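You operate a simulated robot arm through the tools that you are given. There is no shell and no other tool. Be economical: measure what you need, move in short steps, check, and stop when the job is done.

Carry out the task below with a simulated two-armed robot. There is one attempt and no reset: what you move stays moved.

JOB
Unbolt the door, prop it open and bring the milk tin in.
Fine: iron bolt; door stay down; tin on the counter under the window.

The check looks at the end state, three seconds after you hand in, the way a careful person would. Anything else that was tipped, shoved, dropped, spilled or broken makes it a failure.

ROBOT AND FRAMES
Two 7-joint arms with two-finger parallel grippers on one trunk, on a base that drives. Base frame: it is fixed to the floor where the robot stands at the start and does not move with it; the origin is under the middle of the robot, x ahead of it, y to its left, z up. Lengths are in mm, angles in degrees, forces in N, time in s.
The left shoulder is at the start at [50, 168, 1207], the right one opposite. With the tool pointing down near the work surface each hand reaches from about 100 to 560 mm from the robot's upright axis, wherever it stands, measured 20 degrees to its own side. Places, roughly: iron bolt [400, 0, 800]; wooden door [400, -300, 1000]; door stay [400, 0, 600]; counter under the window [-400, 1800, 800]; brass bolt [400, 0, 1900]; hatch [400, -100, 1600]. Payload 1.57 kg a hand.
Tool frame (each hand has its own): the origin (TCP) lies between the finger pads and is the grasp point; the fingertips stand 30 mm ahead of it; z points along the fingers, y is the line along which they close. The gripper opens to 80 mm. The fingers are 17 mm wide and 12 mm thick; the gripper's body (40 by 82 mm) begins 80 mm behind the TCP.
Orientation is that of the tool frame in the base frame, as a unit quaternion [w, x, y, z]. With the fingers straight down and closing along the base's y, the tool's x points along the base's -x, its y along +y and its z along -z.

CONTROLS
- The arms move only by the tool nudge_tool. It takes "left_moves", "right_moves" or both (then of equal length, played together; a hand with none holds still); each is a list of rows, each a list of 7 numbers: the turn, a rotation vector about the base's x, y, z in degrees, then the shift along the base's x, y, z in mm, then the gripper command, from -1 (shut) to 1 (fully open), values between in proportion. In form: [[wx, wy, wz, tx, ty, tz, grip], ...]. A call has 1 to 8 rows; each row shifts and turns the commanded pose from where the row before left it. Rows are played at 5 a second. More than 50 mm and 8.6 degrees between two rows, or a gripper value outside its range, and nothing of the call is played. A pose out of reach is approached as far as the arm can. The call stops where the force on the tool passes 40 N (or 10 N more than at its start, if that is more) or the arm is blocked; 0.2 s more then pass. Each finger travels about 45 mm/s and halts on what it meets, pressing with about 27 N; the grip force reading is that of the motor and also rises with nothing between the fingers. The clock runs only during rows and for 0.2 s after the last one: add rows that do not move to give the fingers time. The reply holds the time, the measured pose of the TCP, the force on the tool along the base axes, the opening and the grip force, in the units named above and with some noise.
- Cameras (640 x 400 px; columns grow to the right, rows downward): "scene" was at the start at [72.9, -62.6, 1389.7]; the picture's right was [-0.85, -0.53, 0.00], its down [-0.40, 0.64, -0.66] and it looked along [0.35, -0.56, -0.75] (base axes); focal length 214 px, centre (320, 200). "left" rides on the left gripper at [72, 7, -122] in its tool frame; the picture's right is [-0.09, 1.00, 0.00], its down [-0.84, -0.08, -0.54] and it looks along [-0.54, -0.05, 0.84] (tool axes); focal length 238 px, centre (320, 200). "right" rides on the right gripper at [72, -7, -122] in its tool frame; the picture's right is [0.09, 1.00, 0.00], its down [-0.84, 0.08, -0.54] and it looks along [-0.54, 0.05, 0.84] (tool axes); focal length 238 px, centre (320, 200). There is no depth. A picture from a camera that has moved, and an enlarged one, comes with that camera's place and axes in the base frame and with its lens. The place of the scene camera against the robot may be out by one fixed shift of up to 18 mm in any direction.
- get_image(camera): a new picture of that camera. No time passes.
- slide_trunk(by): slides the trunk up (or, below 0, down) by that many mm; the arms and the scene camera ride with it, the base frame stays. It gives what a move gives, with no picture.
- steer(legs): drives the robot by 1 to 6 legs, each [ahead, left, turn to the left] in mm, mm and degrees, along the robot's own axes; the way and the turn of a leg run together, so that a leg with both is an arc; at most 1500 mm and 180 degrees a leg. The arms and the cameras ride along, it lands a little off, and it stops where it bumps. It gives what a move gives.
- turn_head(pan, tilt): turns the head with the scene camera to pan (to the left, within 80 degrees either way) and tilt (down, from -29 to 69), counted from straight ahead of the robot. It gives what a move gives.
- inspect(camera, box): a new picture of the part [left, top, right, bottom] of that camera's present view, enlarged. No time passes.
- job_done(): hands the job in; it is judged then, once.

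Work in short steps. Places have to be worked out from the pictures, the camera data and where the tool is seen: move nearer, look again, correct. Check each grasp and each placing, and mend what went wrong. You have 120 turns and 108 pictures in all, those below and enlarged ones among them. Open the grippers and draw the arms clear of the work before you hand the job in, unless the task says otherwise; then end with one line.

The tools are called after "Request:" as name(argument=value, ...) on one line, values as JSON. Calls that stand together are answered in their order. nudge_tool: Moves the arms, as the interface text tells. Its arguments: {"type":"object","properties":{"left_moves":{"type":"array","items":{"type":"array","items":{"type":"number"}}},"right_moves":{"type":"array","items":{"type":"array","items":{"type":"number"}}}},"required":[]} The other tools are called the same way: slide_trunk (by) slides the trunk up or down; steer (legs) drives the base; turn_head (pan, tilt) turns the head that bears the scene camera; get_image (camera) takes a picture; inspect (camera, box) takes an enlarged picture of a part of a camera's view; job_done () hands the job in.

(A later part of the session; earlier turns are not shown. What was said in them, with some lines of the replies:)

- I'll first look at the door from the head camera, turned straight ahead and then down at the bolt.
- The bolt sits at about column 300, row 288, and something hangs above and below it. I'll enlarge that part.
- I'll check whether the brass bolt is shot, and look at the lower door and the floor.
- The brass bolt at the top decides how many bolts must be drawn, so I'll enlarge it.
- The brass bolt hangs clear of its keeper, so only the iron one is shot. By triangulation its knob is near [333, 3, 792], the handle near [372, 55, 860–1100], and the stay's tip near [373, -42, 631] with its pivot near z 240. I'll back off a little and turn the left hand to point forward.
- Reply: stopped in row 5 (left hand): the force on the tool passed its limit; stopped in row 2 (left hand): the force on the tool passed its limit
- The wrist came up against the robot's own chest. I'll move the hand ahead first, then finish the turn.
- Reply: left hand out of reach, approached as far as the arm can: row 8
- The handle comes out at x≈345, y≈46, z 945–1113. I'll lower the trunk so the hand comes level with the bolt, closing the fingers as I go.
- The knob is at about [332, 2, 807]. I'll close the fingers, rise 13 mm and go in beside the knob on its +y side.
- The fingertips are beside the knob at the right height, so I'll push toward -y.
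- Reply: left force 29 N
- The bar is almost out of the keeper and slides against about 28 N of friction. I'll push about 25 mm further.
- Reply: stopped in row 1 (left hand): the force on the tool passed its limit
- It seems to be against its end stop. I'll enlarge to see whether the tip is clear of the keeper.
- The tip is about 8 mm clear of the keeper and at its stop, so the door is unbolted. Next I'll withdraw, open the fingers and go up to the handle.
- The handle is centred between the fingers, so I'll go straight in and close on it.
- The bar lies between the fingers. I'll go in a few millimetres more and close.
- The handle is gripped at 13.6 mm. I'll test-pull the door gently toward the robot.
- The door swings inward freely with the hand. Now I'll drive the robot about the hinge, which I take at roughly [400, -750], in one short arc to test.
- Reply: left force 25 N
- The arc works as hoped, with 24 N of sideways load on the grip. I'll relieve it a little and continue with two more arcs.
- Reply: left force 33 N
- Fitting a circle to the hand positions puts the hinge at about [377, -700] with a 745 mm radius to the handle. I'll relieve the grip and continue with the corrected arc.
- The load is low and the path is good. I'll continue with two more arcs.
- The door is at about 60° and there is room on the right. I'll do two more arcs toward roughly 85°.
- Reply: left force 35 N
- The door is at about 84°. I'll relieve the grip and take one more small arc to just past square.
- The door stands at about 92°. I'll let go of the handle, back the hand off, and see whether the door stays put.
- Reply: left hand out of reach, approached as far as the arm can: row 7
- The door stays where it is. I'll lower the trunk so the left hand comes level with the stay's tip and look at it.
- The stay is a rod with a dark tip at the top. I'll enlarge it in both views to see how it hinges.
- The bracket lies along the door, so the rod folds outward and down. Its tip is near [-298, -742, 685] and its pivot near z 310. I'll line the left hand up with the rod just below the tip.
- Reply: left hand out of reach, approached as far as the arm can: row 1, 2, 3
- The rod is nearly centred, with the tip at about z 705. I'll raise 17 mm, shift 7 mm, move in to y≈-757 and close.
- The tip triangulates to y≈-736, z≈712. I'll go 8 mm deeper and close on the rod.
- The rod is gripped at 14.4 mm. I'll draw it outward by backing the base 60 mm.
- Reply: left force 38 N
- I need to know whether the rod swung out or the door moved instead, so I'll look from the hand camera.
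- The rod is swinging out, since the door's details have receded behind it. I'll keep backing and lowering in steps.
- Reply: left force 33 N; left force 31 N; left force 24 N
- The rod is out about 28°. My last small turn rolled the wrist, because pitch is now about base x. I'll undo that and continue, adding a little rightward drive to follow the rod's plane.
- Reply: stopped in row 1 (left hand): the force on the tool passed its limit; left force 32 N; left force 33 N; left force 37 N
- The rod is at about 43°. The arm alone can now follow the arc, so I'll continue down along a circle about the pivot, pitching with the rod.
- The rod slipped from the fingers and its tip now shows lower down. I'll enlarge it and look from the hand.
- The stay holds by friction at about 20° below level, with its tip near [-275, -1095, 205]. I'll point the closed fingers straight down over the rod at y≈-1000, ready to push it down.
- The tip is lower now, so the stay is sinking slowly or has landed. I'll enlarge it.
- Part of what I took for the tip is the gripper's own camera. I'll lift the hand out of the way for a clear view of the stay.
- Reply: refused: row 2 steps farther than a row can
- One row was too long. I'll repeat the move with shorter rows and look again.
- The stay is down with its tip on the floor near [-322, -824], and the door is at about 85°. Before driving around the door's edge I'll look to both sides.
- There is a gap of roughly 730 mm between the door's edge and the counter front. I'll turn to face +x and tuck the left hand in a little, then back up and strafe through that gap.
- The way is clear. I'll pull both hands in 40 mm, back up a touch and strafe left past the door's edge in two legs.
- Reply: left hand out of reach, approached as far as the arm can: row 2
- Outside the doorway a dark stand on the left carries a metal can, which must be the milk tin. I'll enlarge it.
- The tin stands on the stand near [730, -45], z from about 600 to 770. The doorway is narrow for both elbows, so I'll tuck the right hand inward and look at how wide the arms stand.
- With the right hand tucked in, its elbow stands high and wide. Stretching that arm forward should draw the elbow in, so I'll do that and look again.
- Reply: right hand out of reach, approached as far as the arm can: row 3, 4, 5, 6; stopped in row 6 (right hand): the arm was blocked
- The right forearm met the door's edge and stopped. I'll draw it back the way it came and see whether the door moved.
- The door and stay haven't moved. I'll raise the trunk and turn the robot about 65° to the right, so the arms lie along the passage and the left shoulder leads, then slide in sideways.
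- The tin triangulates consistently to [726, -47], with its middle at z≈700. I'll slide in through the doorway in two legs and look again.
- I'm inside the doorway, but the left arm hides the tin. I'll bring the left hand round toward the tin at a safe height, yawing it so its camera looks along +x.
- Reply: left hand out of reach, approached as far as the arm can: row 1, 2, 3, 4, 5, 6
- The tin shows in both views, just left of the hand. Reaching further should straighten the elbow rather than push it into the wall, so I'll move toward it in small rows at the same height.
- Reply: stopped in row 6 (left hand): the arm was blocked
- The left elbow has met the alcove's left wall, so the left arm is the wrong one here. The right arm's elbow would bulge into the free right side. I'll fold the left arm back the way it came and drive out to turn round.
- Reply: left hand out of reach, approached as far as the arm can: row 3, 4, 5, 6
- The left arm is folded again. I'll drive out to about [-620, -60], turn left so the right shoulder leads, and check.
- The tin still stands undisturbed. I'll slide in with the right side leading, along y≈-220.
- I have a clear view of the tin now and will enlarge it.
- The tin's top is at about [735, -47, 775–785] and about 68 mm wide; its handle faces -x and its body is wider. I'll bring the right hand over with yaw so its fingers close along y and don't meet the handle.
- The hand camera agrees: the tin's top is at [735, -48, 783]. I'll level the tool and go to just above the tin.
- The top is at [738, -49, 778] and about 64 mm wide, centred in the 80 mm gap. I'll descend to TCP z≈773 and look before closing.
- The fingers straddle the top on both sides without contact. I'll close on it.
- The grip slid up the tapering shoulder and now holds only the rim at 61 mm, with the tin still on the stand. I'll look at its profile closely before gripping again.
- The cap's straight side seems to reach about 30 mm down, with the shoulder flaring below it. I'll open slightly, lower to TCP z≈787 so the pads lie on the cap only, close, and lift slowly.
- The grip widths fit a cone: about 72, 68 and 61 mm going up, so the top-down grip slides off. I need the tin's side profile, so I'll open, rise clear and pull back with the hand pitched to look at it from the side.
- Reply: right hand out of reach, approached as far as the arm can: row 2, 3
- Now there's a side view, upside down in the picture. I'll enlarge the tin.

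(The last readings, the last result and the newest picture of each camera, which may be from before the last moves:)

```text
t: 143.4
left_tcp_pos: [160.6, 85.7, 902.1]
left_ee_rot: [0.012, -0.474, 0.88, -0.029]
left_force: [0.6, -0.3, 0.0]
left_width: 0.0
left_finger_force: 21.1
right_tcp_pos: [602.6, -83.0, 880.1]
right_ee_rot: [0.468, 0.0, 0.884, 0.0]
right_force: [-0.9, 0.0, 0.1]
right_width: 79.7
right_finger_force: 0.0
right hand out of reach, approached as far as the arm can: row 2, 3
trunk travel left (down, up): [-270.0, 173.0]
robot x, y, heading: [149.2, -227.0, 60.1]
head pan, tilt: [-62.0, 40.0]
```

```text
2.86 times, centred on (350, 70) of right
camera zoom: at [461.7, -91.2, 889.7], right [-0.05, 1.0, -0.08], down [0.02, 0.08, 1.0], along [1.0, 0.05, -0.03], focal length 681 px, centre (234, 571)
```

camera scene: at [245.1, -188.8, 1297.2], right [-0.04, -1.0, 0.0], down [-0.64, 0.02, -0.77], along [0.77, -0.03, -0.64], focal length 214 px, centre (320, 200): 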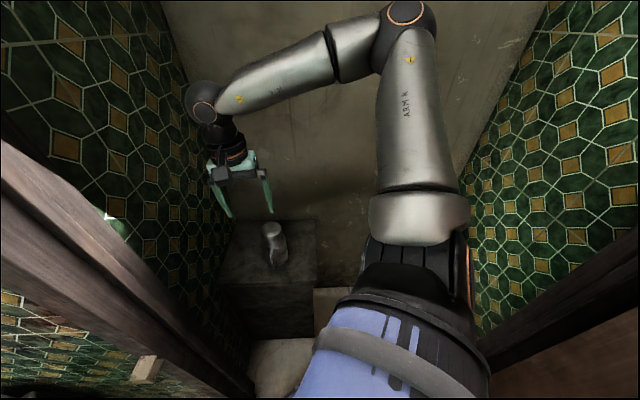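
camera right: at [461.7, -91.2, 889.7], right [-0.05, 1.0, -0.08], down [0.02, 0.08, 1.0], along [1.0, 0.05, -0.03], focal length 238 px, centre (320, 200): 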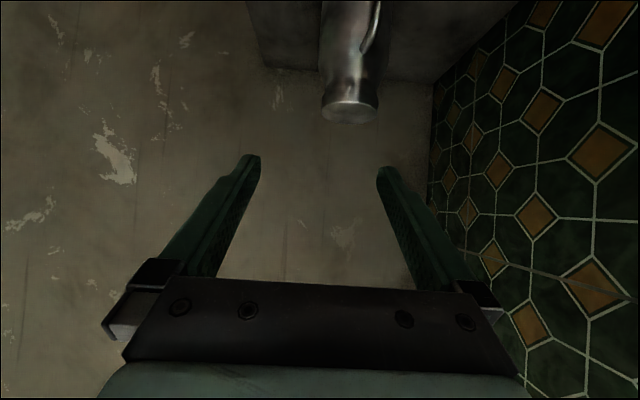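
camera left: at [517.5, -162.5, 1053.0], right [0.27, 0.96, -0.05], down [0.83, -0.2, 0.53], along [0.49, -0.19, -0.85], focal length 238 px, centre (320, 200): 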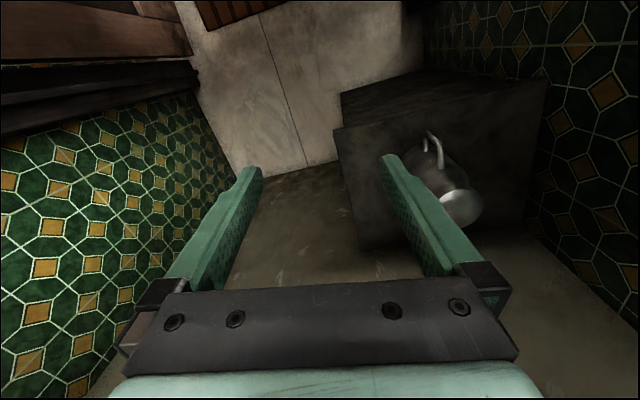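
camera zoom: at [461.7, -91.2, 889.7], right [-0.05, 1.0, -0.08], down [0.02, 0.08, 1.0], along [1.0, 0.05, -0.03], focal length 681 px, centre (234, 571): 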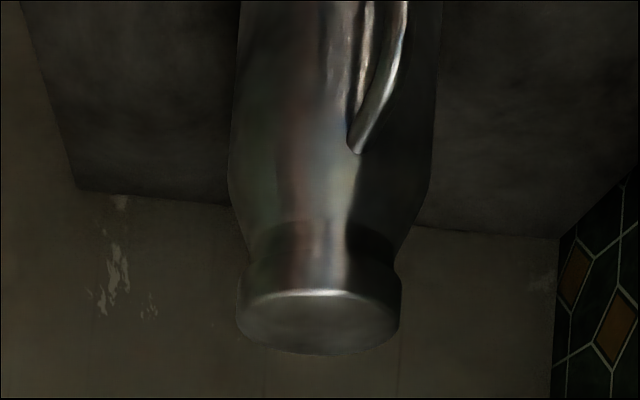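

From the side the cap is about 66 mm, the neck 58 mm and the body about 82 mm, wider than the gripper opens. Friction on the cap was too weak, so I'll carry the tin by its handle. I'll put one finger through the loop under its top and let the other brace against the body, with the fingers pointing +y and stacked vertically. First I'll turn the hand clear of the tin.

Request:
nudge_tool(right_moves=[[0, 8, 0, 5, -20, 0, 1], [0, 8, 0, 5, -25, 0, 1], [0, 8, 0, 5, -25, 0, 1], [0, 8, 0, 5, -25, 0, 1], [0, 8, 0, 5, -25, 0, 1], [0, 8, 0, 5, -25, 0, 1], [0, 8, 0, 5, -10, 0, 1]])

Request:
nudge_tool(right_moves=[[8.2, 0, 0, 5, 0, -15, 1], [8.2, 0, 0, 5, 0, -15, 1], [8.2, 0, 0, 5, 0, -15, 1], [8.2, 0, 0, 5, 0, -15, 1], [8.2, 0, 0, 5, 0, -15, 1], [8.2, 0, 0, 5, 0, -15, 1], [8.2, 0, 0, 5, 0, -15, 1], [8.2, 0, 0, 5, 0, -15, 1]])

Request:
nudge_tool(right_moves=[[8.2, 0, 0, 5, 0, -15, 1], [8.2, 0, 0, 0, 0, -15, 1], [8, 0, 0, 0, 0, -15, 1], [0, 0, 0, 0, 0, 0, 1]])

Request:
get_image(camera="right")

```text
t: 145.0
left_tcp_pos: [161.6, 86.6, 901.8]
left_ee_rot: [0.013, -0.474, 0.88, -0.03]
left_force: [-0.9, 0.0, 0.0]
left_width: 0.0
left_finger_force: 21.7
right_tcp_pos: [648.2, -225.9, 873.1]
right_ee_rot: [-0.001, -0.001, 1.0, 0.0]
right_force: [0.9, -0.5, 0.0]
right_width: 80.2
right_finger_force: 0.1
right hand out of reach, approached as far as the arm can: row 2, 3
trunk travel left (down, up): [-270.0, 173.0]
robot x, y, heading: [145.8, -225.0, 59.8]
head pan, tilt: [-62.0, 40.0]
```

```text
t: 146.8
left_tcp_pos: [160.7, 86.7, 901.1]
left_ee_rot: [0.013, -0.474, 0.88, -0.03]
left_force: [0.5, -0.5, -0.3]
left_width: 0.0
left_finger_force: 21.9
right_tcp_pos: [698.4, -198.6, 784.1]
right_ee_rot: [-0.004, 0.001, 0.845, 0.534]
right_force: [-0.8, 0.4, 0.2]
right_width: 80.0
right_finger_force: 0.0
right hand out of reach, approached as far as the arm can: row 8
trunk travel left (down, up): [-270.0, 173.0]
robot x, y, heading: [148.4, -225.1, 60.2]
head pan, tilt: [-62.0, 40.0]
```

```text
t: 147.8
left_tcp_pos: [158.6, 87.4, 901.7]
left_ee_rot: [0.012, -0.473, 0.88, -0.03]
left_force: [0.2, 1.1, -0.4]
left_width: 0.1
left_finger_force: 21.2
right_tcp_pos: [755.4, -135.9, 887.1]
right_ee_rot: [-0.004, 0.001, 0.711, 0.703]
right_force: [-0.7, 1.2, -0.3]
right_width: 80.1
right_finger_force: 0.0
right hand out of reach, approached as far as the arm can: row 1, 2, 3
trunk travel left (down, up): [-270.0, 173.0]
robot x, y, heading: [147.5, -227.6, 60.0]
head pan, tilt: [-62.0, 40.0]
```

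```text
18 pictures are left
camera right: at [685.5, -259.2, 882.4], right [-0.08, 0.01, 1.0], down [0.84, -0.54, 0.08], along [0.54, 0.84, 0.03], focal length 238 px, centre (320, 200)
```

right: 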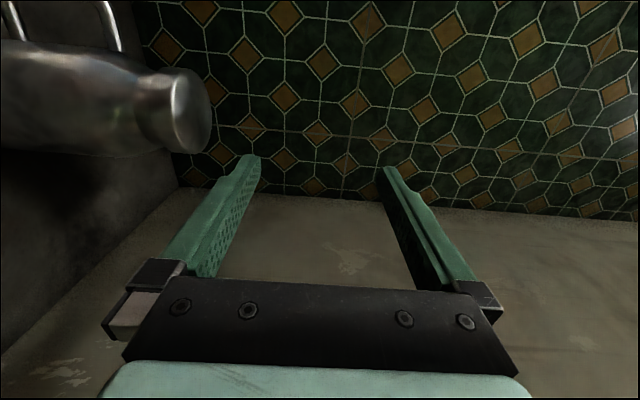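

The orientation is right, but the pose I wanted was out of reach at that height. I'll shift the base back, then lower the trunk so the hand comes level with the handle.

Request:
steer(legs=[[-87, 31, 0]])

Request:
slide_trunk(by=-170)

Request:
get_image(camera="right")

```text
t: 148.9
left_tcp_pos: [89.6, 28.3, 901.5]
left_ee_rot: [0.011, -0.475, 0.879, -0.03]
left_force: [-0.5, 0.2, -0.2]
left_width: 0.0
left_finger_force: 21.8
right_tcp_pos: [686.5, -192.9, 885.7]
right_ee_rot: [-0.004, 0.001, 0.712, 0.702]
right_force: [0.4, -0.3, 0.0]
right_width: 79.8
right_finger_force: 0.0
trunk travel left (down, up): [-270.0, 173.0]
robot x, y, heading: [81.1, -280.9, 60.1]
head pan, tilt: [-62.0, 40.0]
```

```text
t: 150.8
left_tcp_pos: [90.5, 26.6, 731.7]
left_ee_rot: [0.012, -0.474, 0.88, -0.029]
left_force: [-0.1, 0.3, -0.1]
left_width: 0.0
left_finger_force: 21.1
right_tcp_pos: [686.3, -193.9, 716.4]
right_ee_rot: [-0.005, 0.001, 0.712, 0.702]
right_force: [0.7, 0.1, 0.4]
right_width: 80.0
right_finger_force: 0.1
trunk travel left (down, up): [-100.0, 343.0]
robot x, y, heading: [78.6, -283.5, 60.1]
head pan, tilt: [-62.0, 40.0]
```

```text
17 pictures are left
camera right: at [615.8, -316.9, 712.3], right [-0.08, 0.01, 1.0], down [0.84, -0.54, 0.08], along [0.54, 0.84, 0.03], focal length 238 px, centre (320, 200)
```

right: 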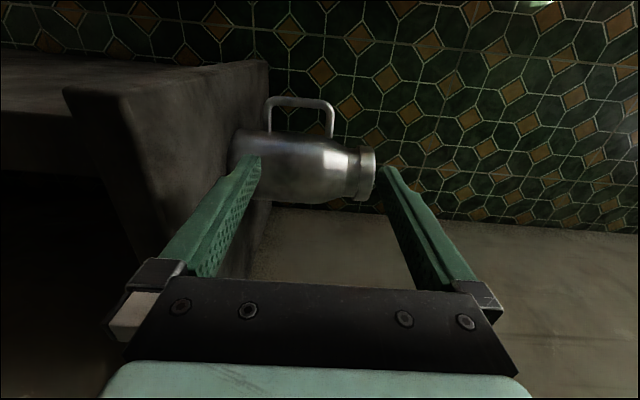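

Now the handle is seen squarely: a rectangular loop standing off the body. I'll enlarge it to measure.

Request:
inspect(camera="right", box=[220, 70, 400, 220])

```text
2.67 times, centred on (310, 145) of right
camera zoom: at [615.8, -316.9, 712.3], right [-0.08, 0.01, 1.0], down [0.84, -0.54, 0.08], along [0.54, 0.84, 0.03], focal length 636 px, centre (347, 347)
```

zoom: 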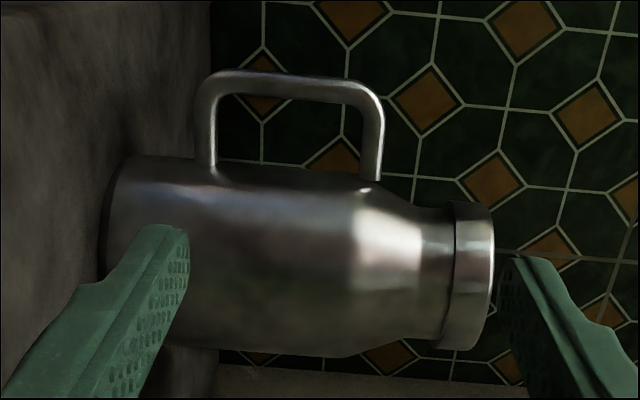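

The loop's opening spans about z 660–719 and x 671–697, at y≈-49. I'll set the fingers to a 28 mm gap (52 mm outside), so both fit inside the loop, then spread them to grip it from within. First I'll align at z≈689, x≈684.

Request:
slide_trunk(by=-27)

Request:
nudge_tool(right_moves=[[0, 0, 0, 0, 0, 0, -0.3], [0, 0, 0, 0, 0, 0, -0.3], [0, 0, 0, 0, 0, 0, -0.3], [0, 0, 0, 0, 0, 0, -0.3]])

Request:
steer(legs=[[74, 43, 0]])

Request:
inspect(camera="right", box=[200, 40, 440, 240])

```text
t: 151.6
left_tcp_pos: [90.4, 28.1, 705.4]
left_ee_rot: [0.012, -0.475, 0.88, -0.029]
left_force: [-0.1, 0.3, -0.3]
left_width: 0.1
left_finger_force: 21.2
right_tcp_pos: [686.3, -193.7, 688.8]
right_ee_rot: [-0.004, 0.0, 0.713, 0.701]
right_force: [0.2, -0.7, 0.2]
right_width: 80.1
right_finger_force: 0.1
trunk travel left (down, up): [-73.0, 370.0]
robot x, y, heading: [79.9, -281.8, 60.1]
head pan, tilt: [-62.0, 40.0]
```

```text
t: 152.6
left_tcp_pos: [89.8, 28.2, 705.1]
left_ee_rot: [0.012, -0.474, 0.88, -0.03]
left_force: [0.1, 0.0, -0.2]
left_width: 0.0
left_finger_force: 21.1
right_tcp_pos: [685.9, -193.2, 687.9]
right_ee_rot: [-0.004, 0.001, 0.712, 0.702]
right_force: [-0.4, -0.8, 0.2]
right_width: 28.2
right_finger_force: 0.0
trunk travel left (down, up): [-73.0, 370.0]
robot x, y, heading: [80.7, -287.4, 60.1]
head pan, tilt: [-62.0, 40.0]
```

```text
t: 153.7
left_tcp_pos: [89.1, 112.7, 704.5]
left_ee_rot: [0.012, -0.474, 0.88, -0.029]
left_force: [0.1, 0.5, -0.5]
left_width: 0.2
left_finger_force: 21.1
right_tcp_pos: [685.5, -106.4, 689.4]
right_ee_rot: [-0.004, 0.0, 0.712, 0.702]
right_force: [0.4, -0.4, 0.9]
right_width: 27.8
right_finger_force: 0.0
trunk travel left (down, up): [-73.0, 370.0]
robot x, y, heading: [72.6, -196.1, 60.2]
head pan, tilt: [-62.0, 40.0]
```

```text
2.00 times, centred on (320, 140) of right
camera zoom: at [614.7, -231.1, 685.2], right [-0.08, 0.01, 1.0], down [0.84, -0.54, 0.08], along [0.54, 0.84, 0.03], focal length 477 px, centre (320, 320)
```

zoom: 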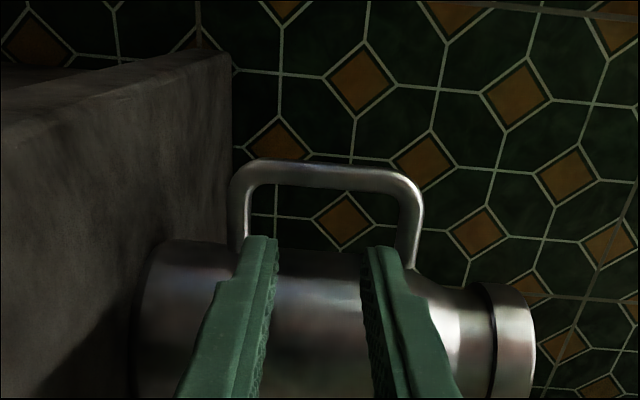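

The fingers line up with the loop, its centre at about x 683, z 689. I'll shift 2.5 mm and slide in along +y in small steps.

Request:
nudge_tool(right_moves=[[0, 0, 0, -2.5, 0, 0, -0.3], [0, 0, 0, 0, 12, 0, -0.3], [0, 0, 0, 0, 12, 0, -0.3], [0, 0, 0, 0, 12, 0, -0.3], [0, 0, 0, 0, 10, 0, -0.3]])

Request:
get_image(camera="right")

```text
t: 154.9
left_tcp_pos: [88.6, 113.3, 704.2]
left_ee_rot: [0.013, -0.474, 0.88, -0.029]
left_force: [-0.6, 0.5, -0.4]
left_width: 0.0
left_finger_force: 21.5
right_tcp_pos: [681.0, -60.6, 688.8]
right_ee_rot: [-0.005, 0.002, 0.713, 0.701]
right_force: [-0.1, 0.4, -0.7]
right_width: 28.1
right_finger_force: 0.1
trunk travel left (down, up): [-73.0, 370.0]
robot x, y, heading: [74.9, -195.2, 60.2]
head pan, tilt: [-62.0, 40.0]
```

```text
14 pictures are left
camera right: at [611.5, -184.3, 685.2], right [-0.08, 0.01, 1.0], down [0.84, -0.54, 0.08], along [0.54, 0.84, 0.03], focal length 238 px, centre (320, 200)
```

right: 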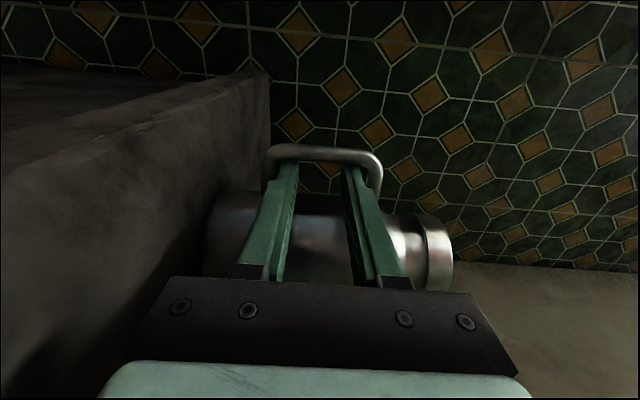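

Both fingers are inside the loop with no contact. I'll spread them to grip it from within and then lift a little, watching the width and force.

Request:
nudge_tool(right_moves=[[0, 0, 0, 0, 4, 0, -0.3], [0, 0, 0, 0, 0, 0, 1], [0, 0, 0, 0, 0, 0, 1], [0, 0, 0, 0, 0, 0, 1], [0, 0, 0, 0, 0, 0, 1]])

Request:
nudge_tool(right_moves=[[0, 0, 0, 0, 0, 4, 1], [0, 0, 0, 0, 0, 4, 1], [0, 0, 0, 0, 0, 5, 1], [0, 0, 0, 0, 0, 5, 1], [0, 0, 0, 0, 0, 5, 1], [0, 0, 0, 0, 0, 0, 1]])

Request:
get_image(camera="right")

```text
t: 156.1
left_tcp_pos: [87.3, 113.1, 705.1]
left_ee_rot: [0.012, -0.475, 0.88, -0.029]
left_force: [0.6, 0.4, -0.5]
left_width: 0.0
left_finger_force: 20.9
right_tcp_pos: [682.8, -56.3, 690.2]
right_ee_rot: [-0.004, 0.001, 0.711, 0.703]
right_force: [0.2, -0.1, 7.9]
right_width: 37.7
right_finger_force: 0.1
trunk travel left (down, up): [-73.0, 370.0]
robot x, y, heading: [76.5, -194.5, 60.0]
head pan, tilt: [-62.0, 40.0]
```

```text
t: 157.5
left_tcp_pos: [89.4, 113.5, 705.3]
left_ee_rot: [0.012, -0.475, 0.879, -0.029]
left_force: [0.3, 0.7, 0.8]
left_width: 0.0
left_finger_force: 21.5
right_tcp_pos: [681.3, -56.5, 711.7]
right_ee_rot: [-0.005, 0.001, 0.712, 0.702]
right_force: [0.5, 0.6, -7.0]
right_width: 37.8
right_finger_force: 0.1
trunk travel left (down, up): [-73.0, 370.0]
robot x, y, heading: [79.6, -195.3, 60.2]
head pan, tilt: [-62.0, 40.0]
```

```text
13 pictures are left
camera right: at [611.6, -180.5, 707.8], right [-0.08, 0.02, 1.0], down [0.84, -0.54, 0.08], along [0.54, 0.84, 0.03], focal length 238 px, centre (320, 200)
```

right: 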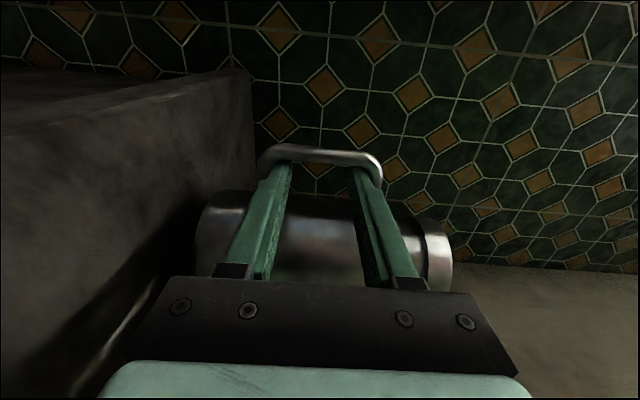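

The loop is held firmly at a width of 37.8, and the tin has risen upright from the stand with about 7 N of weight. I'll raise the trunk 250 mm, then check before driving out.

Request:
slide_trunk(by=120)

Request:
slide_trunk(by=130)

Request:
get_image(camera="scene")

```text
t: 159.0
left_tcp_pos: [88.6, 112.5, 824.6]
left_ee_rot: [0.012, -0.475, 0.879, -0.03]
left_force: [0.7, -0.2, -1.1]
left_width: 0.1
left_finger_force: 22.0
right_tcp_pos: [681.7, -56.5, 832.2]
right_ee_rot: [-0.004, 0.001, 0.713, 0.702]
right_force: [-0.8, 0.4, -7.3]
right_width: 37.7
right_finger_force: 0.1
trunk travel left (down, up): [-193.0, 250.0]
robot x, y, heading: [77.8, -194.0, 60.1]
head pan, tilt: [-62.0, 40.0]
```

```text
t: 160.5
left_tcp_pos: [89.3, 113.6, 954.5]
left_ee_rot: [0.013, -0.475, 0.879, -0.029]
left_force: [0.8, -1.0, -0.5]
left_width: 0.0
left_finger_force: 21.2
right_tcp_pos: [681.3, -57.0, 962.6]
right_ee_rot: [-0.005, 0.002, 0.713, 0.701]
right_force: [0.7, 0.3, -6.8]
right_width: 37.5
right_finger_force: 0.1
trunk travel left (down, up): [-323.0, 120.0]
robot x, y, heading: [77.6, -194.0, 60.0]
head pan, tilt: [-62.0, 40.0]
```

```text
12 pictures are left
camera scene: at [175.1, -161.0, 1350.1], right [-0.03, -1.0, 0.0], down [-0.64, 0.02, -0.77], along [0.77, -0.03, -0.64], focal length 214 px, centre (320, 200)
```

scene: 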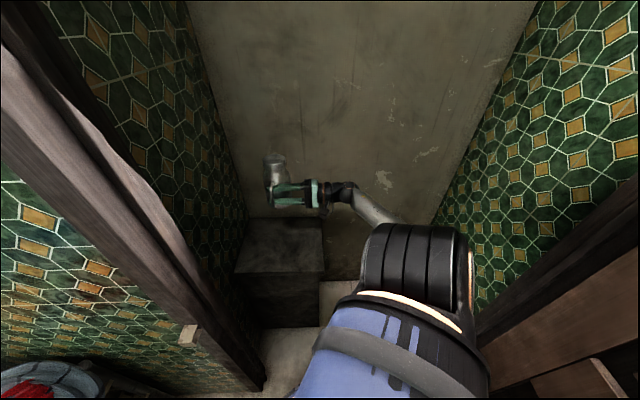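

The tin hangs upright and steady. I'll drive out of the doorway with it in two legs, then turn to face the window counter.

Request:
steer(legs=[[-195, 265, 0]])

Request:
steer(legs=[[-86, 308, 0]])

Request:
steer(legs=[[0, 0, 45]])

Request:
turn_head(pan=-10, tilt=20)

Request:
get_image(camera="scene")

```text
t: 162.7
left_tcp_pos: [-239.3, 76.9, 954.3]
left_ee_rot: [0.013, -0.474, 0.88, -0.029]
left_force: [1.0, -0.1, 0.8]
left_width: 0.2
left_finger_force: 21.3
right_tcp_pos: [352.8, -95.3, 962.0]
right_ee_rot: [-0.005, 0.002, 0.713, 0.702]
right_force: [0.7, -0.3, -7.3]
right_width: 37.9
right_finger_force: 0.2
trunk travel left (down, up): [-323.0, 120.0]
robot x, y, heading: [-247.8, -232.6, 60.1]
head pan, tilt: [-62.0, 40.0]
```

```text
t: 164.9
left_tcp_pos: [-550.6, 153.4, 955.5]
left_ee_rot: [0.011, -0.476, 0.879, -0.029]
left_force: [0.2, 0.1, -0.7]
left_width: 0.0
left_finger_force: 21.9
right_tcp_pos: [42.0, -15.8, 961.0]
right_ee_rot: [-0.006, 0.0, 0.712, 0.702]
right_force: [-0.2, 0.0, -7.0]
right_width: 37.6
right_finger_force: 0.0
trunk travel left (down, up): [-323.0, 120.0]
robot x, y, heading: [-562.2, -156.4, 60.0]
head pan, tilt: [-62.0, 40.0]
```

```text
t: 167.3
left_tcp_pos: [-771.8, 72.3, 955.1]
left_ee_rot: [-0.022, 0.773, -0.633, 0.023]
left_force: [-0.5, 0.3, 0.0]
left_width: 0.0
left_finger_force: 21.4
right_tcp_pos: [-229.4, 366.8, 960.1]
right_ee_rot: [-0.271, -0.269, 0.66, 0.647]
right_force: [-0.3, 0.1, -8.8]
right_width: 37.2
right_finger_force: 0.1
trunk travel left (down, up): [-323.0, 120.0]
robot x, y, heading: [-561.2, -159.4, 104.7]
head pan, tilt: [-62.0, 40.0]
```

```text
t: 168.5
left_tcp_pos: [-771.6, 73.6, 955.8]
left_ee_rot: [-0.022, 0.773, -0.634, 0.023]
left_force: [-0.2, 0.0, 0.1]
left_width: 0.1
left_finger_force: 21.4
right_tcp_pos: [-229.1, 366.9, 960.9]
right_ee_rot: [-0.271, -0.268, 0.66, 0.647]
right_force: [-0.5, 0.3, -8.0]
right_width: 37.2
right_finger_force: 0.0
trunk travel left (down, up): [-323.0, 120.0]
robot x, y, heading: [-561.8, -155.1, 105.0]
head pan, tilt: [-10.0, 20.0]
```

```text
11 pictures are left
camera scene: at [-587.0, -20.7, 1381.5], right [1.0, 0.08, 0.0], down [0.03, -0.34, -0.94], along [-0.08, 0.94, -0.34], focal length 214 px, centre (320, 200)
```

scene: 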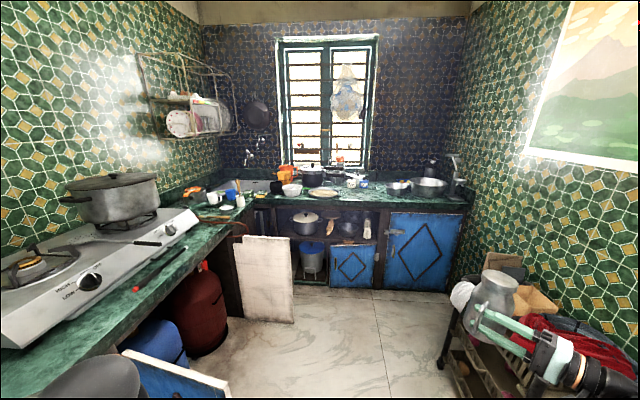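

The tin is still held. I'll enlarge the counter under the window to find a free spot.

Request:
inspect(camera="scene", box=[230, 140, 480, 300])

```text
2.50 times, centred on (355, 220) of scene
camera zoom: at [-587.0, -20.7, 1381.5], right [1.0, 0.08, 0.0], down [0.03, -0.34, -0.94], along [-0.08, 0.94, -0.34], focal length 536 px, centre (232, 150)
```

zoom: 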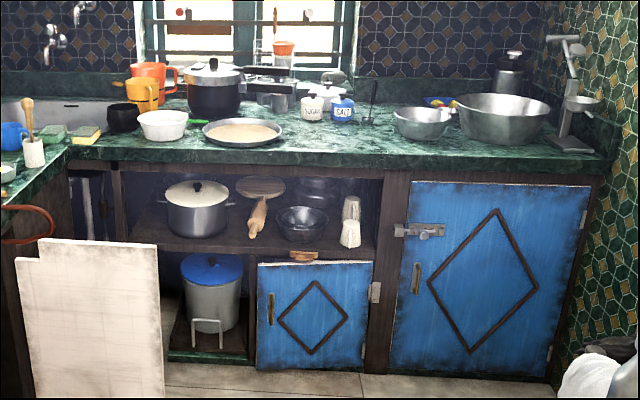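

Between the plate and the steel bowl the counter is free, roughly x -500…-210, y 1580…1800. I'll aim the tin at about [-360, 1655]. I'll turn a bit more and drive up the aisle, keeping clear of the open cabinet door on the left.

Request:
steer(legs=[[0, 0, 10]])

Request:
steer(legs=[[370, -295, 0], [380, -178, 0]])

Request:
turn_head(pan=-35, tilt=35)

Request:
get_image(camera="scene")

```text
t: 169.6
left_tcp_pos: [-807.1, 33.2, 955.9]
left_ee_rot: [-0.025, 0.825, -0.565, 0.021]
left_force: [0.2, 0.6, 0.0]
left_width: 0.0
left_finger_force: 21.5
right_tcp_pos: [-323.7, 417.2, 961.3]
right_ee_rot: [-0.327, -0.324, 0.634, 0.622]
right_force: [-0.1, -0.6, -7.0]
right_width: 37.2
right_finger_force: 0.0
trunk travel left (down, up): [-323.0, 120.0]
robot x, y, heading: [-557.8, -152.1, 114.5]
head pan, tilt: [-10.0, 20.0]
```

```text
t: 174.6
left_tcp_pos: [-691.0, 903.7, 954.1]
left_ee_rot: [-0.023, 0.827, -0.562, 0.019]
left_force: [-0.1, 0.9, -0.3]
left_width: 0.0
left_finger_force: 21.3
right_tcp_pos: [-209.2, 1289.9, 960.6]
right_ee_rot: [-0.328, -0.328, 0.634, 0.619]
right_force: [1.4, 0.8, -6.4]
right_width: 37.1
right_finger_force: 0.1
trunk travel left (down, up): [-323.0, 120.0]
robot x, y, heading: [-442.4, 715.6, 115.0]
head pan, tilt: [-10.0, 20.0]
```

```text
t: 175.5
left_tcp_pos: [-690.4, 903.4, 954.8]
left_ee_rot: [-0.024, 0.827, -0.562, 0.021]
left_force: [-0.7, -0.1, -0.9]
left_width: 0.0
left_finger_force: 21.3
right_tcp_pos: [-210.4, 1288.4, 960.9]
right_ee_rot: [-0.329, -0.327, 0.634, 0.619]
right_force: [-0.2, 0.0, -6.9]
right_width: 36.8
right_finger_force: 0.1
trunk travel left (down, up): [-323.0, 120.0]
robot x, y, heading: [-444.9, 713.8, 115.0]
head pan, tilt: [-35.0, 35.0]
```

```text
9 pictures are left
camera scene: at [-453.4, 842.5, 1357.7], right [0.98, -0.17, 0.0], down [-0.1, -0.57, -0.82], along [0.14, 0.81, -0.57], focal length 214 px, centre (320, 200)
```

scene: 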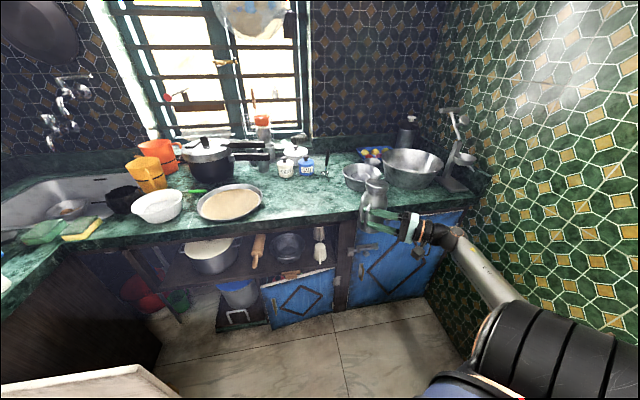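

The tin is now at about [-183, 1339]. A white panel's corner stands near [-882, 1132], so I'll turn 11° more and approach the counter with the base further right.

Request:
steer(legs=[[0, 0, 11]])

Request:
steer(legs=[[252, -105, 0]])

Request:
turn_head(pan=-38, tilt=38)

Request:
get_image(camera="scene")

```text
t: 176.6
left_tcp_pos: [-722.4, 853.1, 955.9]
left_ee_rot: [-0.026, 0.877, -0.48, 0.018]
left_force: [0.2, 0.0, -0.1]
left_width: 0.0
left_finger_force: 21.4
right_tcp_pos: [-323.1, 1323.6, 961.3]
right_ee_rot: [-0.385, -0.385, 0.6, 0.586]
right_force: [-0.3, 0.2, -7.4]
right_width: 37.0
right_finger_force: 0.0
trunk travel left (down, up): [-323.0, 120.0]
robot x, y, heading: [-440.8, 715.9, 125.9]
head pan, tilt: [-35.0, 35.0]
```

```text
t: 178.5
left_tcp_pos: [-781.8, 1117.2, 955.6]
left_ee_rot: [-0.025, 0.875, -0.483, 0.019]
left_force: [0.1, -0.2, -0.1]
left_width: 0.0
left_finger_force: 21.1
right_tcp_pos: [-380.6, 1585.6, 960.5]
right_ee_rot: [-0.384, -0.385, 0.6, 0.587]
right_force: [-0.2, -0.2, -7.2]
right_width: 36.9
right_finger_force: 0.1
trunk travel left (down, up): [-323.0, 120.0]
robot x, y, heading: [-503.1, 976.1, 125.2]
head pan, tilt: [-35.0, 35.0]
```

```text
t: 179.1
left_tcp_pos: [-781.0, 1116.8, 954.7]
left_ee_rot: [-0.025, 0.875, -0.483, 0.018]
left_force: [0.2, -0.5, 0.6]
left_width: 0.1
left_finger_force: 21.7
right_tcp_pos: [-380.5, 1585.7, 960.5]
right_ee_rot: [-0.384, -0.385, 0.601, 0.585]
right_force: [0.7, 0.5, -6.5]
right_width: 36.6
right_finger_force: 0.1
trunk travel left (down, up): [-323.0, 120.0]
robot x, y, heading: [-503.1, 978.1, 125.4]
head pan, tilt: [-38.0, 38.0]
```

```text
8 pictures are left
camera scene: at [-531.5, 1100.6, 1353.1], right [1.0, -0.04, 0.0], down [-0.03, -0.62, -0.79], along [0.03, 0.79, -0.62], focal length 214 px, centre (320, 200)
```

scene: 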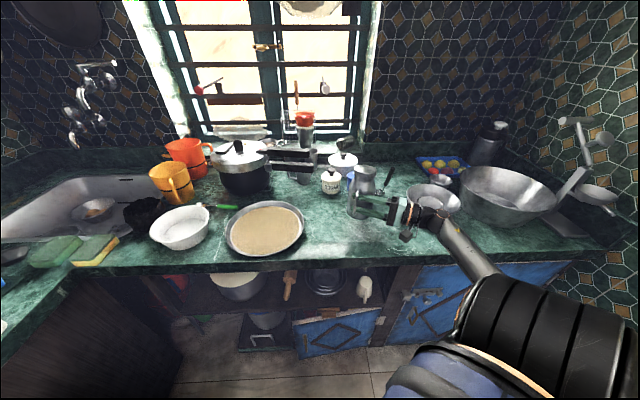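

The tin hangs above free counter at about [-363, 1640], some 125 mm behind the front edge and clear of bowl and plate. I'll lower the trunk 55 mm and then feel for the surface in small steps.

Request:
slide_trunk(by=-55)

Request:
inspect(camera="scene", box=[280, 130, 480, 280])

Request:
nudge_tool(right_moves=[[0, 0, 0, 0, 0, -5, 1], [0, 0, 0, 0, 0, -5, 1], [0, 0, 0, 0, 0, 0, 1]])

```text
t: 180.1
left_tcp_pos: [-781.2, 1114.4, 899.8]
left_ee_rot: [-0.026, 0.875, -0.483, 0.017]
left_force: [-0.7, 0.6, -0.1]
left_width: 0.0
left_finger_force: 21.2
right_tcp_pos: [-382.0, 1584.7, 910.5]
right_ee_rot: [-0.384, -0.385, 0.597, 0.589]
right_force: [-4.4, -4.9, 15.1]
right_width: 37.7
right_finger_force: 0.1
trunk travel left (down, up): [-268.0, 175.0]
robot x, y, heading: [-502.7, 976.5, 125.5]
head pan, tilt: [-38.0, 38.0]
```

```text
2.67 times, centred on (380, 205) of scene
camera zoom: at [-532.5, 1097.7, 1298.6], right [1.0, -0.04, 0.0], down [-0.03, -0.61, -0.79], along [0.03, 0.79, -0.61], focal length 572 px, centre (160, 187)
```

zoom: 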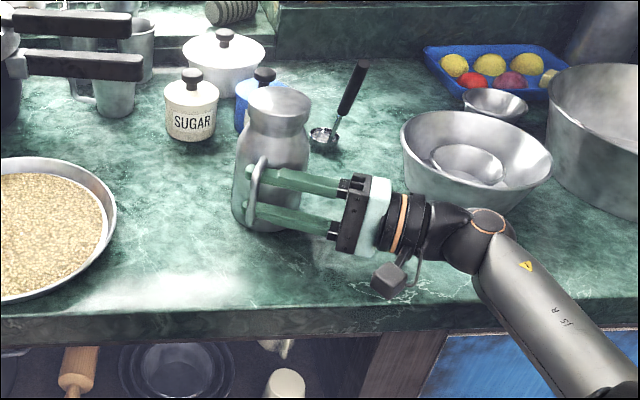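

```text
t: 180.7
left_tcp_pos: [-782.7, 1115.8, 899.6]
left_ee_rot: [-0.027, 0.875, -0.483, 0.018]
left_force: [0.3, 0.3, -0.7]
left_width: 0.0
left_finger_force: 21.0
right_tcp_pos: [-380.1, 1583.7, 910.6]
right_ee_rot: [-0.389, -0.382, 0.59, 0.595]
right_force: [-1.0, -3.6, 11.5]
right_width: 37.7
right_finger_force: 0.0
trunk travel left (down, up): [-268.0, 175.0]
robot x, y, heading: [-504.9, 978.9, 125.5]
head pan, tilt: [-38.0, 38.0]
stopped in row 2 (right hand): the force on the tool passed its limit (the readings are from after the stop); the commanded pose is now the measured one
```

The tin has touched down and the counter is taking its weight, with the tin standing upright. I'll ease the pressure and close the fingers to 28 mm so they come free within the loop.

Request:
nudge_tool(right_moves=[[0, 0, 0, 0, 0, 1, 1], [0, 0, 0, 0, 0, 0, 0], [0, 0, 0, 0, 0, 0, -0.3], [0, 0, 0, 0, 0, 0, -0.3], [0, 0, 0, 0, 0, 0, -0.3], [0, 0, 0, 0, 0, 0, -0.3]])

Request:
inspect(camera="scene", box=[320, 150, 440, 250])

```text
t: 182.1
left_tcp_pos: [-781.4, 1116.0, 901.0]
left_ee_rot: [-0.025, 0.875, -0.483, 0.018]
left_force: [0.0, 0.3, -0.4]
left_width: 0.0
left_finger_force: 21.3
right_tcp_pos: [-380.0, 1585.7, 907.5]
right_ee_rot: [-0.386, -0.383, 0.594, 0.593]
right_force: [1.0, 0.2, 0.4]
right_width: 28.0
right_finger_force: 0.0
trunk travel left (down, up): [-268.0, 175.0]
robot x, y, heading: [-502.3, 977.1, 125.7]
head pan, tilt: [-38.0, 38.0]
```

```text
4.00 times, centred on (380, 200) of scene
camera zoom: at [-531.7, 1099.7, 1298.2], right [1.0, -0.04, 0.0], down [-0.03, -0.62, -0.79], along [0.03, 0.79, -0.62], focal length 858 px, centre (80, 200)
```

zoom: 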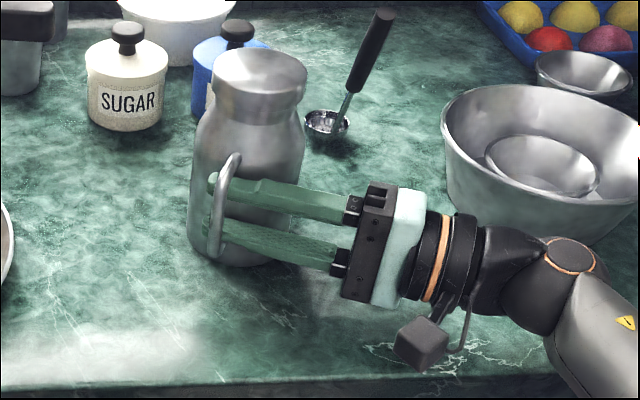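

The fingers are free in the loop with no force on them. I'll withdraw straight back along the finger direction.

Request:
nudge_tool(right_moves=[[0, 0, 0, 0, 0, 1.5, -0.3], [0, 0, 0, 9.1, -4.1, 0, -0.3], [0, 0, 0, 11, -4.9, 0, -0.3], [0, 0, 0, 12.8, -5.7, 0, -0.3], [0, 0, 0, 13.7, -6.1, 0, -0.3], [0, 0, 0, 13.7, -6.1, 0, -0.3], [0, 0, 0, 13.7, -6.1, 0, -0.3]])

Request:
inspect(camera="scene", box=[280, 130, 480, 280])

```text
t: 183.7
left_tcp_pos: [-781.1, 1116.5, 900.4]
left_ee_rot: [-0.026, 0.875, -0.483, 0.019]
left_force: [0.1, -0.8, 0.0]
left_width: 0.0
left_finger_force: 21.0
right_tcp_pos: [-307.4, 1551.5, 908.7]
right_ee_rot: [-0.386, -0.383, 0.593, 0.594]
right_force: [0.5, 0.1, -0.2]
right_width: 27.6
right_finger_force: 0.1
trunk travel left (down, up): [-268.0, 175.0]
robot x, y, heading: [-506.2, 976.8, 125.6]
head pan, tilt: [-38.0, 38.0]
```

```text
2.67 times, centred on (380, 205) of scene
camera zoom: at [-531.7, 1099.7, 1298.2], right [1.0, -0.04, 0.0], down [-0.03, -0.62, -0.79], along [0.03, 0.79, -0.62], focal length 572 px, centre (160, 187)
```

zoom: 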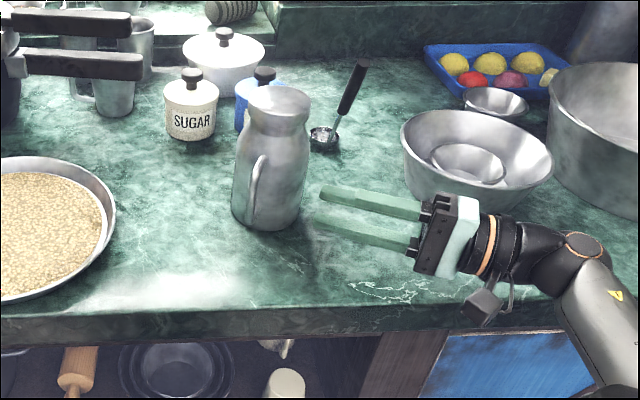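

The tin stands upright on the counter under the window and the hand is clear. I'll raise slightly, drive back from the counter and open both grippers.

Request:
slide_trunk(by=50)

Request:
steer(legs=[[-260, 187, 0]])

Request:
nudge_tool(left_moves=[[0, 0, 0, 0, 0, 0, 1], [0, 0, 0, 0, 0, 0, 1], [0, 0, 0, 0, 0, 0, 1], [0, 0, 0, 0, 0, 0, 1], [0, 0, 0, 0, 0, 0, 1]], right_moves=[[0, 0, 0, 0, 0, 0, 1], [0, 0, 0, 0, 0, 0, 1], [0, 0, 0, 0, 0, 0, 1], [0, 0, 0, 0, 0, 0, 1], [0, 0, 0, 0, 0, 0, 1]])

Request:
get_image(camera="scene")

```text
t: 184.6
left_tcp_pos: [-781.1, 1116.3, 949.9]
left_ee_rot: [-0.026, 0.875, -0.483, 0.017]
left_force: [0.3, -0.5, -0.2]
left_width: 0.0
left_finger_force: 21.6
right_tcp_pos: [-306.7, 1552.0, 958.2]
right_ee_rot: [-0.386, -0.382, 0.594, 0.594]
right_force: [0.1, 0.0, -0.1]
right_width: 27.8
right_finger_force: 0.1
trunk travel left (down, up): [-318.0, 125.0]
robot x, y, heading: [-502.1, 975.3, 125.3]
head pan, tilt: [-38.0, 38.0]
```

```text
t: 186.8
left_tcp_pos: [-782.2, 791.5, 950.5]
left_ee_rot: [-0.026, 0.875, -0.484, 0.018]
left_force: [0.3, 0.7, -0.3]
left_width: 0.0
left_finger_force: 21.2
right_tcp_pos: [-305.5, 1226.4, 958.9]
right_ee_rot: [-0.387, -0.381, 0.594, 0.594]
right_force: [-0.1, -0.4, 0.6]
right_width: 28.2
right_finger_force: 0.0
trunk travel left (down, up): [-318.0, 125.0]
robot x, y, heading: [-501.9, 653.9, 125.6]
head pan, tilt: [-38.0, 38.0]
```

```text
t: 188.0
left_tcp_pos: [-780.5, 792.6, 949.1]
left_ee_rot: [-0.026, 0.875, -0.483, 0.019]
left_force: [0.0, -0.3, -0.5]
left_width: 80.2
left_finger_force: 0.0
right_tcp_pos: [-306.4, 1227.1, 959.5]
right_ee_rot: [-0.386, -0.382, 0.595, 0.593]
right_force: [-0.3, -0.1, -0.2]
right_width: 79.9
right_finger_force: 0.1
trunk travel left (down, up): [-318.0, 125.0]
robot x, y, heading: [-499.4, 652.0, 125.5]
head pan, tilt: [-38.0, 38.0]
```

```text
4 pictures are left
camera scene: at [-531.0, 775.4, 1348.2], right [1.0, -0.04, 0.0], down [-0.03, -0.62, -0.79], along [0.03, 0.79, -0.62], focal length 214 px, centre (320, 200)
```

scene: 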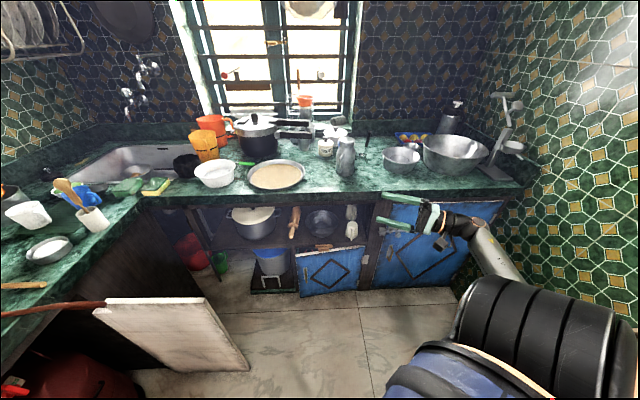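

Everything on the counter stands as before, with the tin among it. I'll check the door and stay once more by turning a little left and looking back.

Request:
steer(legs=[[0, 0, 32]])

Request:
turn_head(pan=80, tilt=25)

Request:
get_image(camera="scene")

```text
t: 189.9
left_tcp_pos: [-811.5, 623.9, 948.4]
left_ee_rot: [-0.03, 0.974, -0.224, 0.01]
left_force: [-0.8, -0.7, -0.2]
left_width: 80.3
left_finger_force: 0.1
right_tcp_pos: [-639.0, 1244.2, 958.8]
right_ee_rot: [0.536, 0.53, -0.464, -0.465]
right_force: [-0.4, -0.9, 0.0]
right_width: 80.1
right_finger_force: 0.1
trunk travel left (down, up): [-318.0, 125.0]
robot x, y, heading: [-503.1, 653.0, 157.6]
head pan, tilt: [-38.0, 38.0]
```

```text
t: 191.9
left_tcp_pos: [-812.2, 624.4, 950.3]
left_ee_rot: [-0.029, 0.974, -0.224, 0.011]
left_force: [0.3, 0.4, -0.7]
left_width: 79.9
left_finger_force: 0.0
right_tcp_pos: [-639.6, 1244.7, 957.5]
right_ee_rot: [0.535, 0.532, -0.465, -0.464]
right_force: [0.0, 0.8, 1.1]
right_width: 80.1
right_finger_force: 0.1
trunk travel left (down, up): [-318.0, 125.0]
robot x, y, heading: [-504.7, 654.3, 157.5]
head pan, tilt: [80.0, 25.0]
```

```text
3 pictures are left
camera scene: at [-598.1, 594.3, 1368.5], right [-0.84, 0.54, 0.0], down [0.23, 0.36, -0.91], along [-0.49, -0.76, -0.42], focal length 214 px, centre (320, 200)
```

scene: 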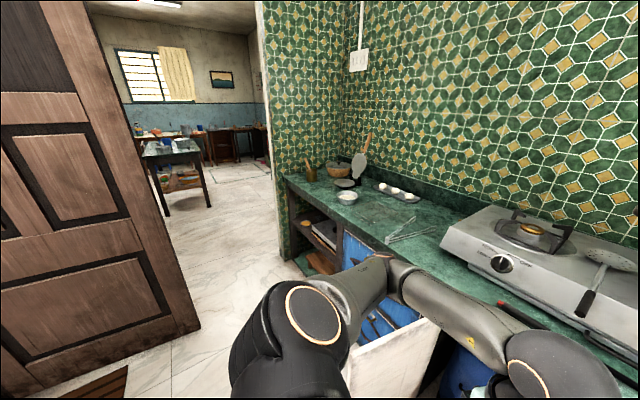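

The door's edge is still at about [-420, -640], propped open as before. The tin stands on the window counter, both grippers are open and the arms are clear of the work, so I'll hand in.

Request:
job_done()

```text
The job is handed in.
```

I drew the iron bolt, opened the door to about 85° and propped it with the stay down on the floor. The milk tin now stands upright on the counter under the window. On the way, the right forearm touched the door's edge and the left elbow touched the alcove wall; I saw nothing moved by either.
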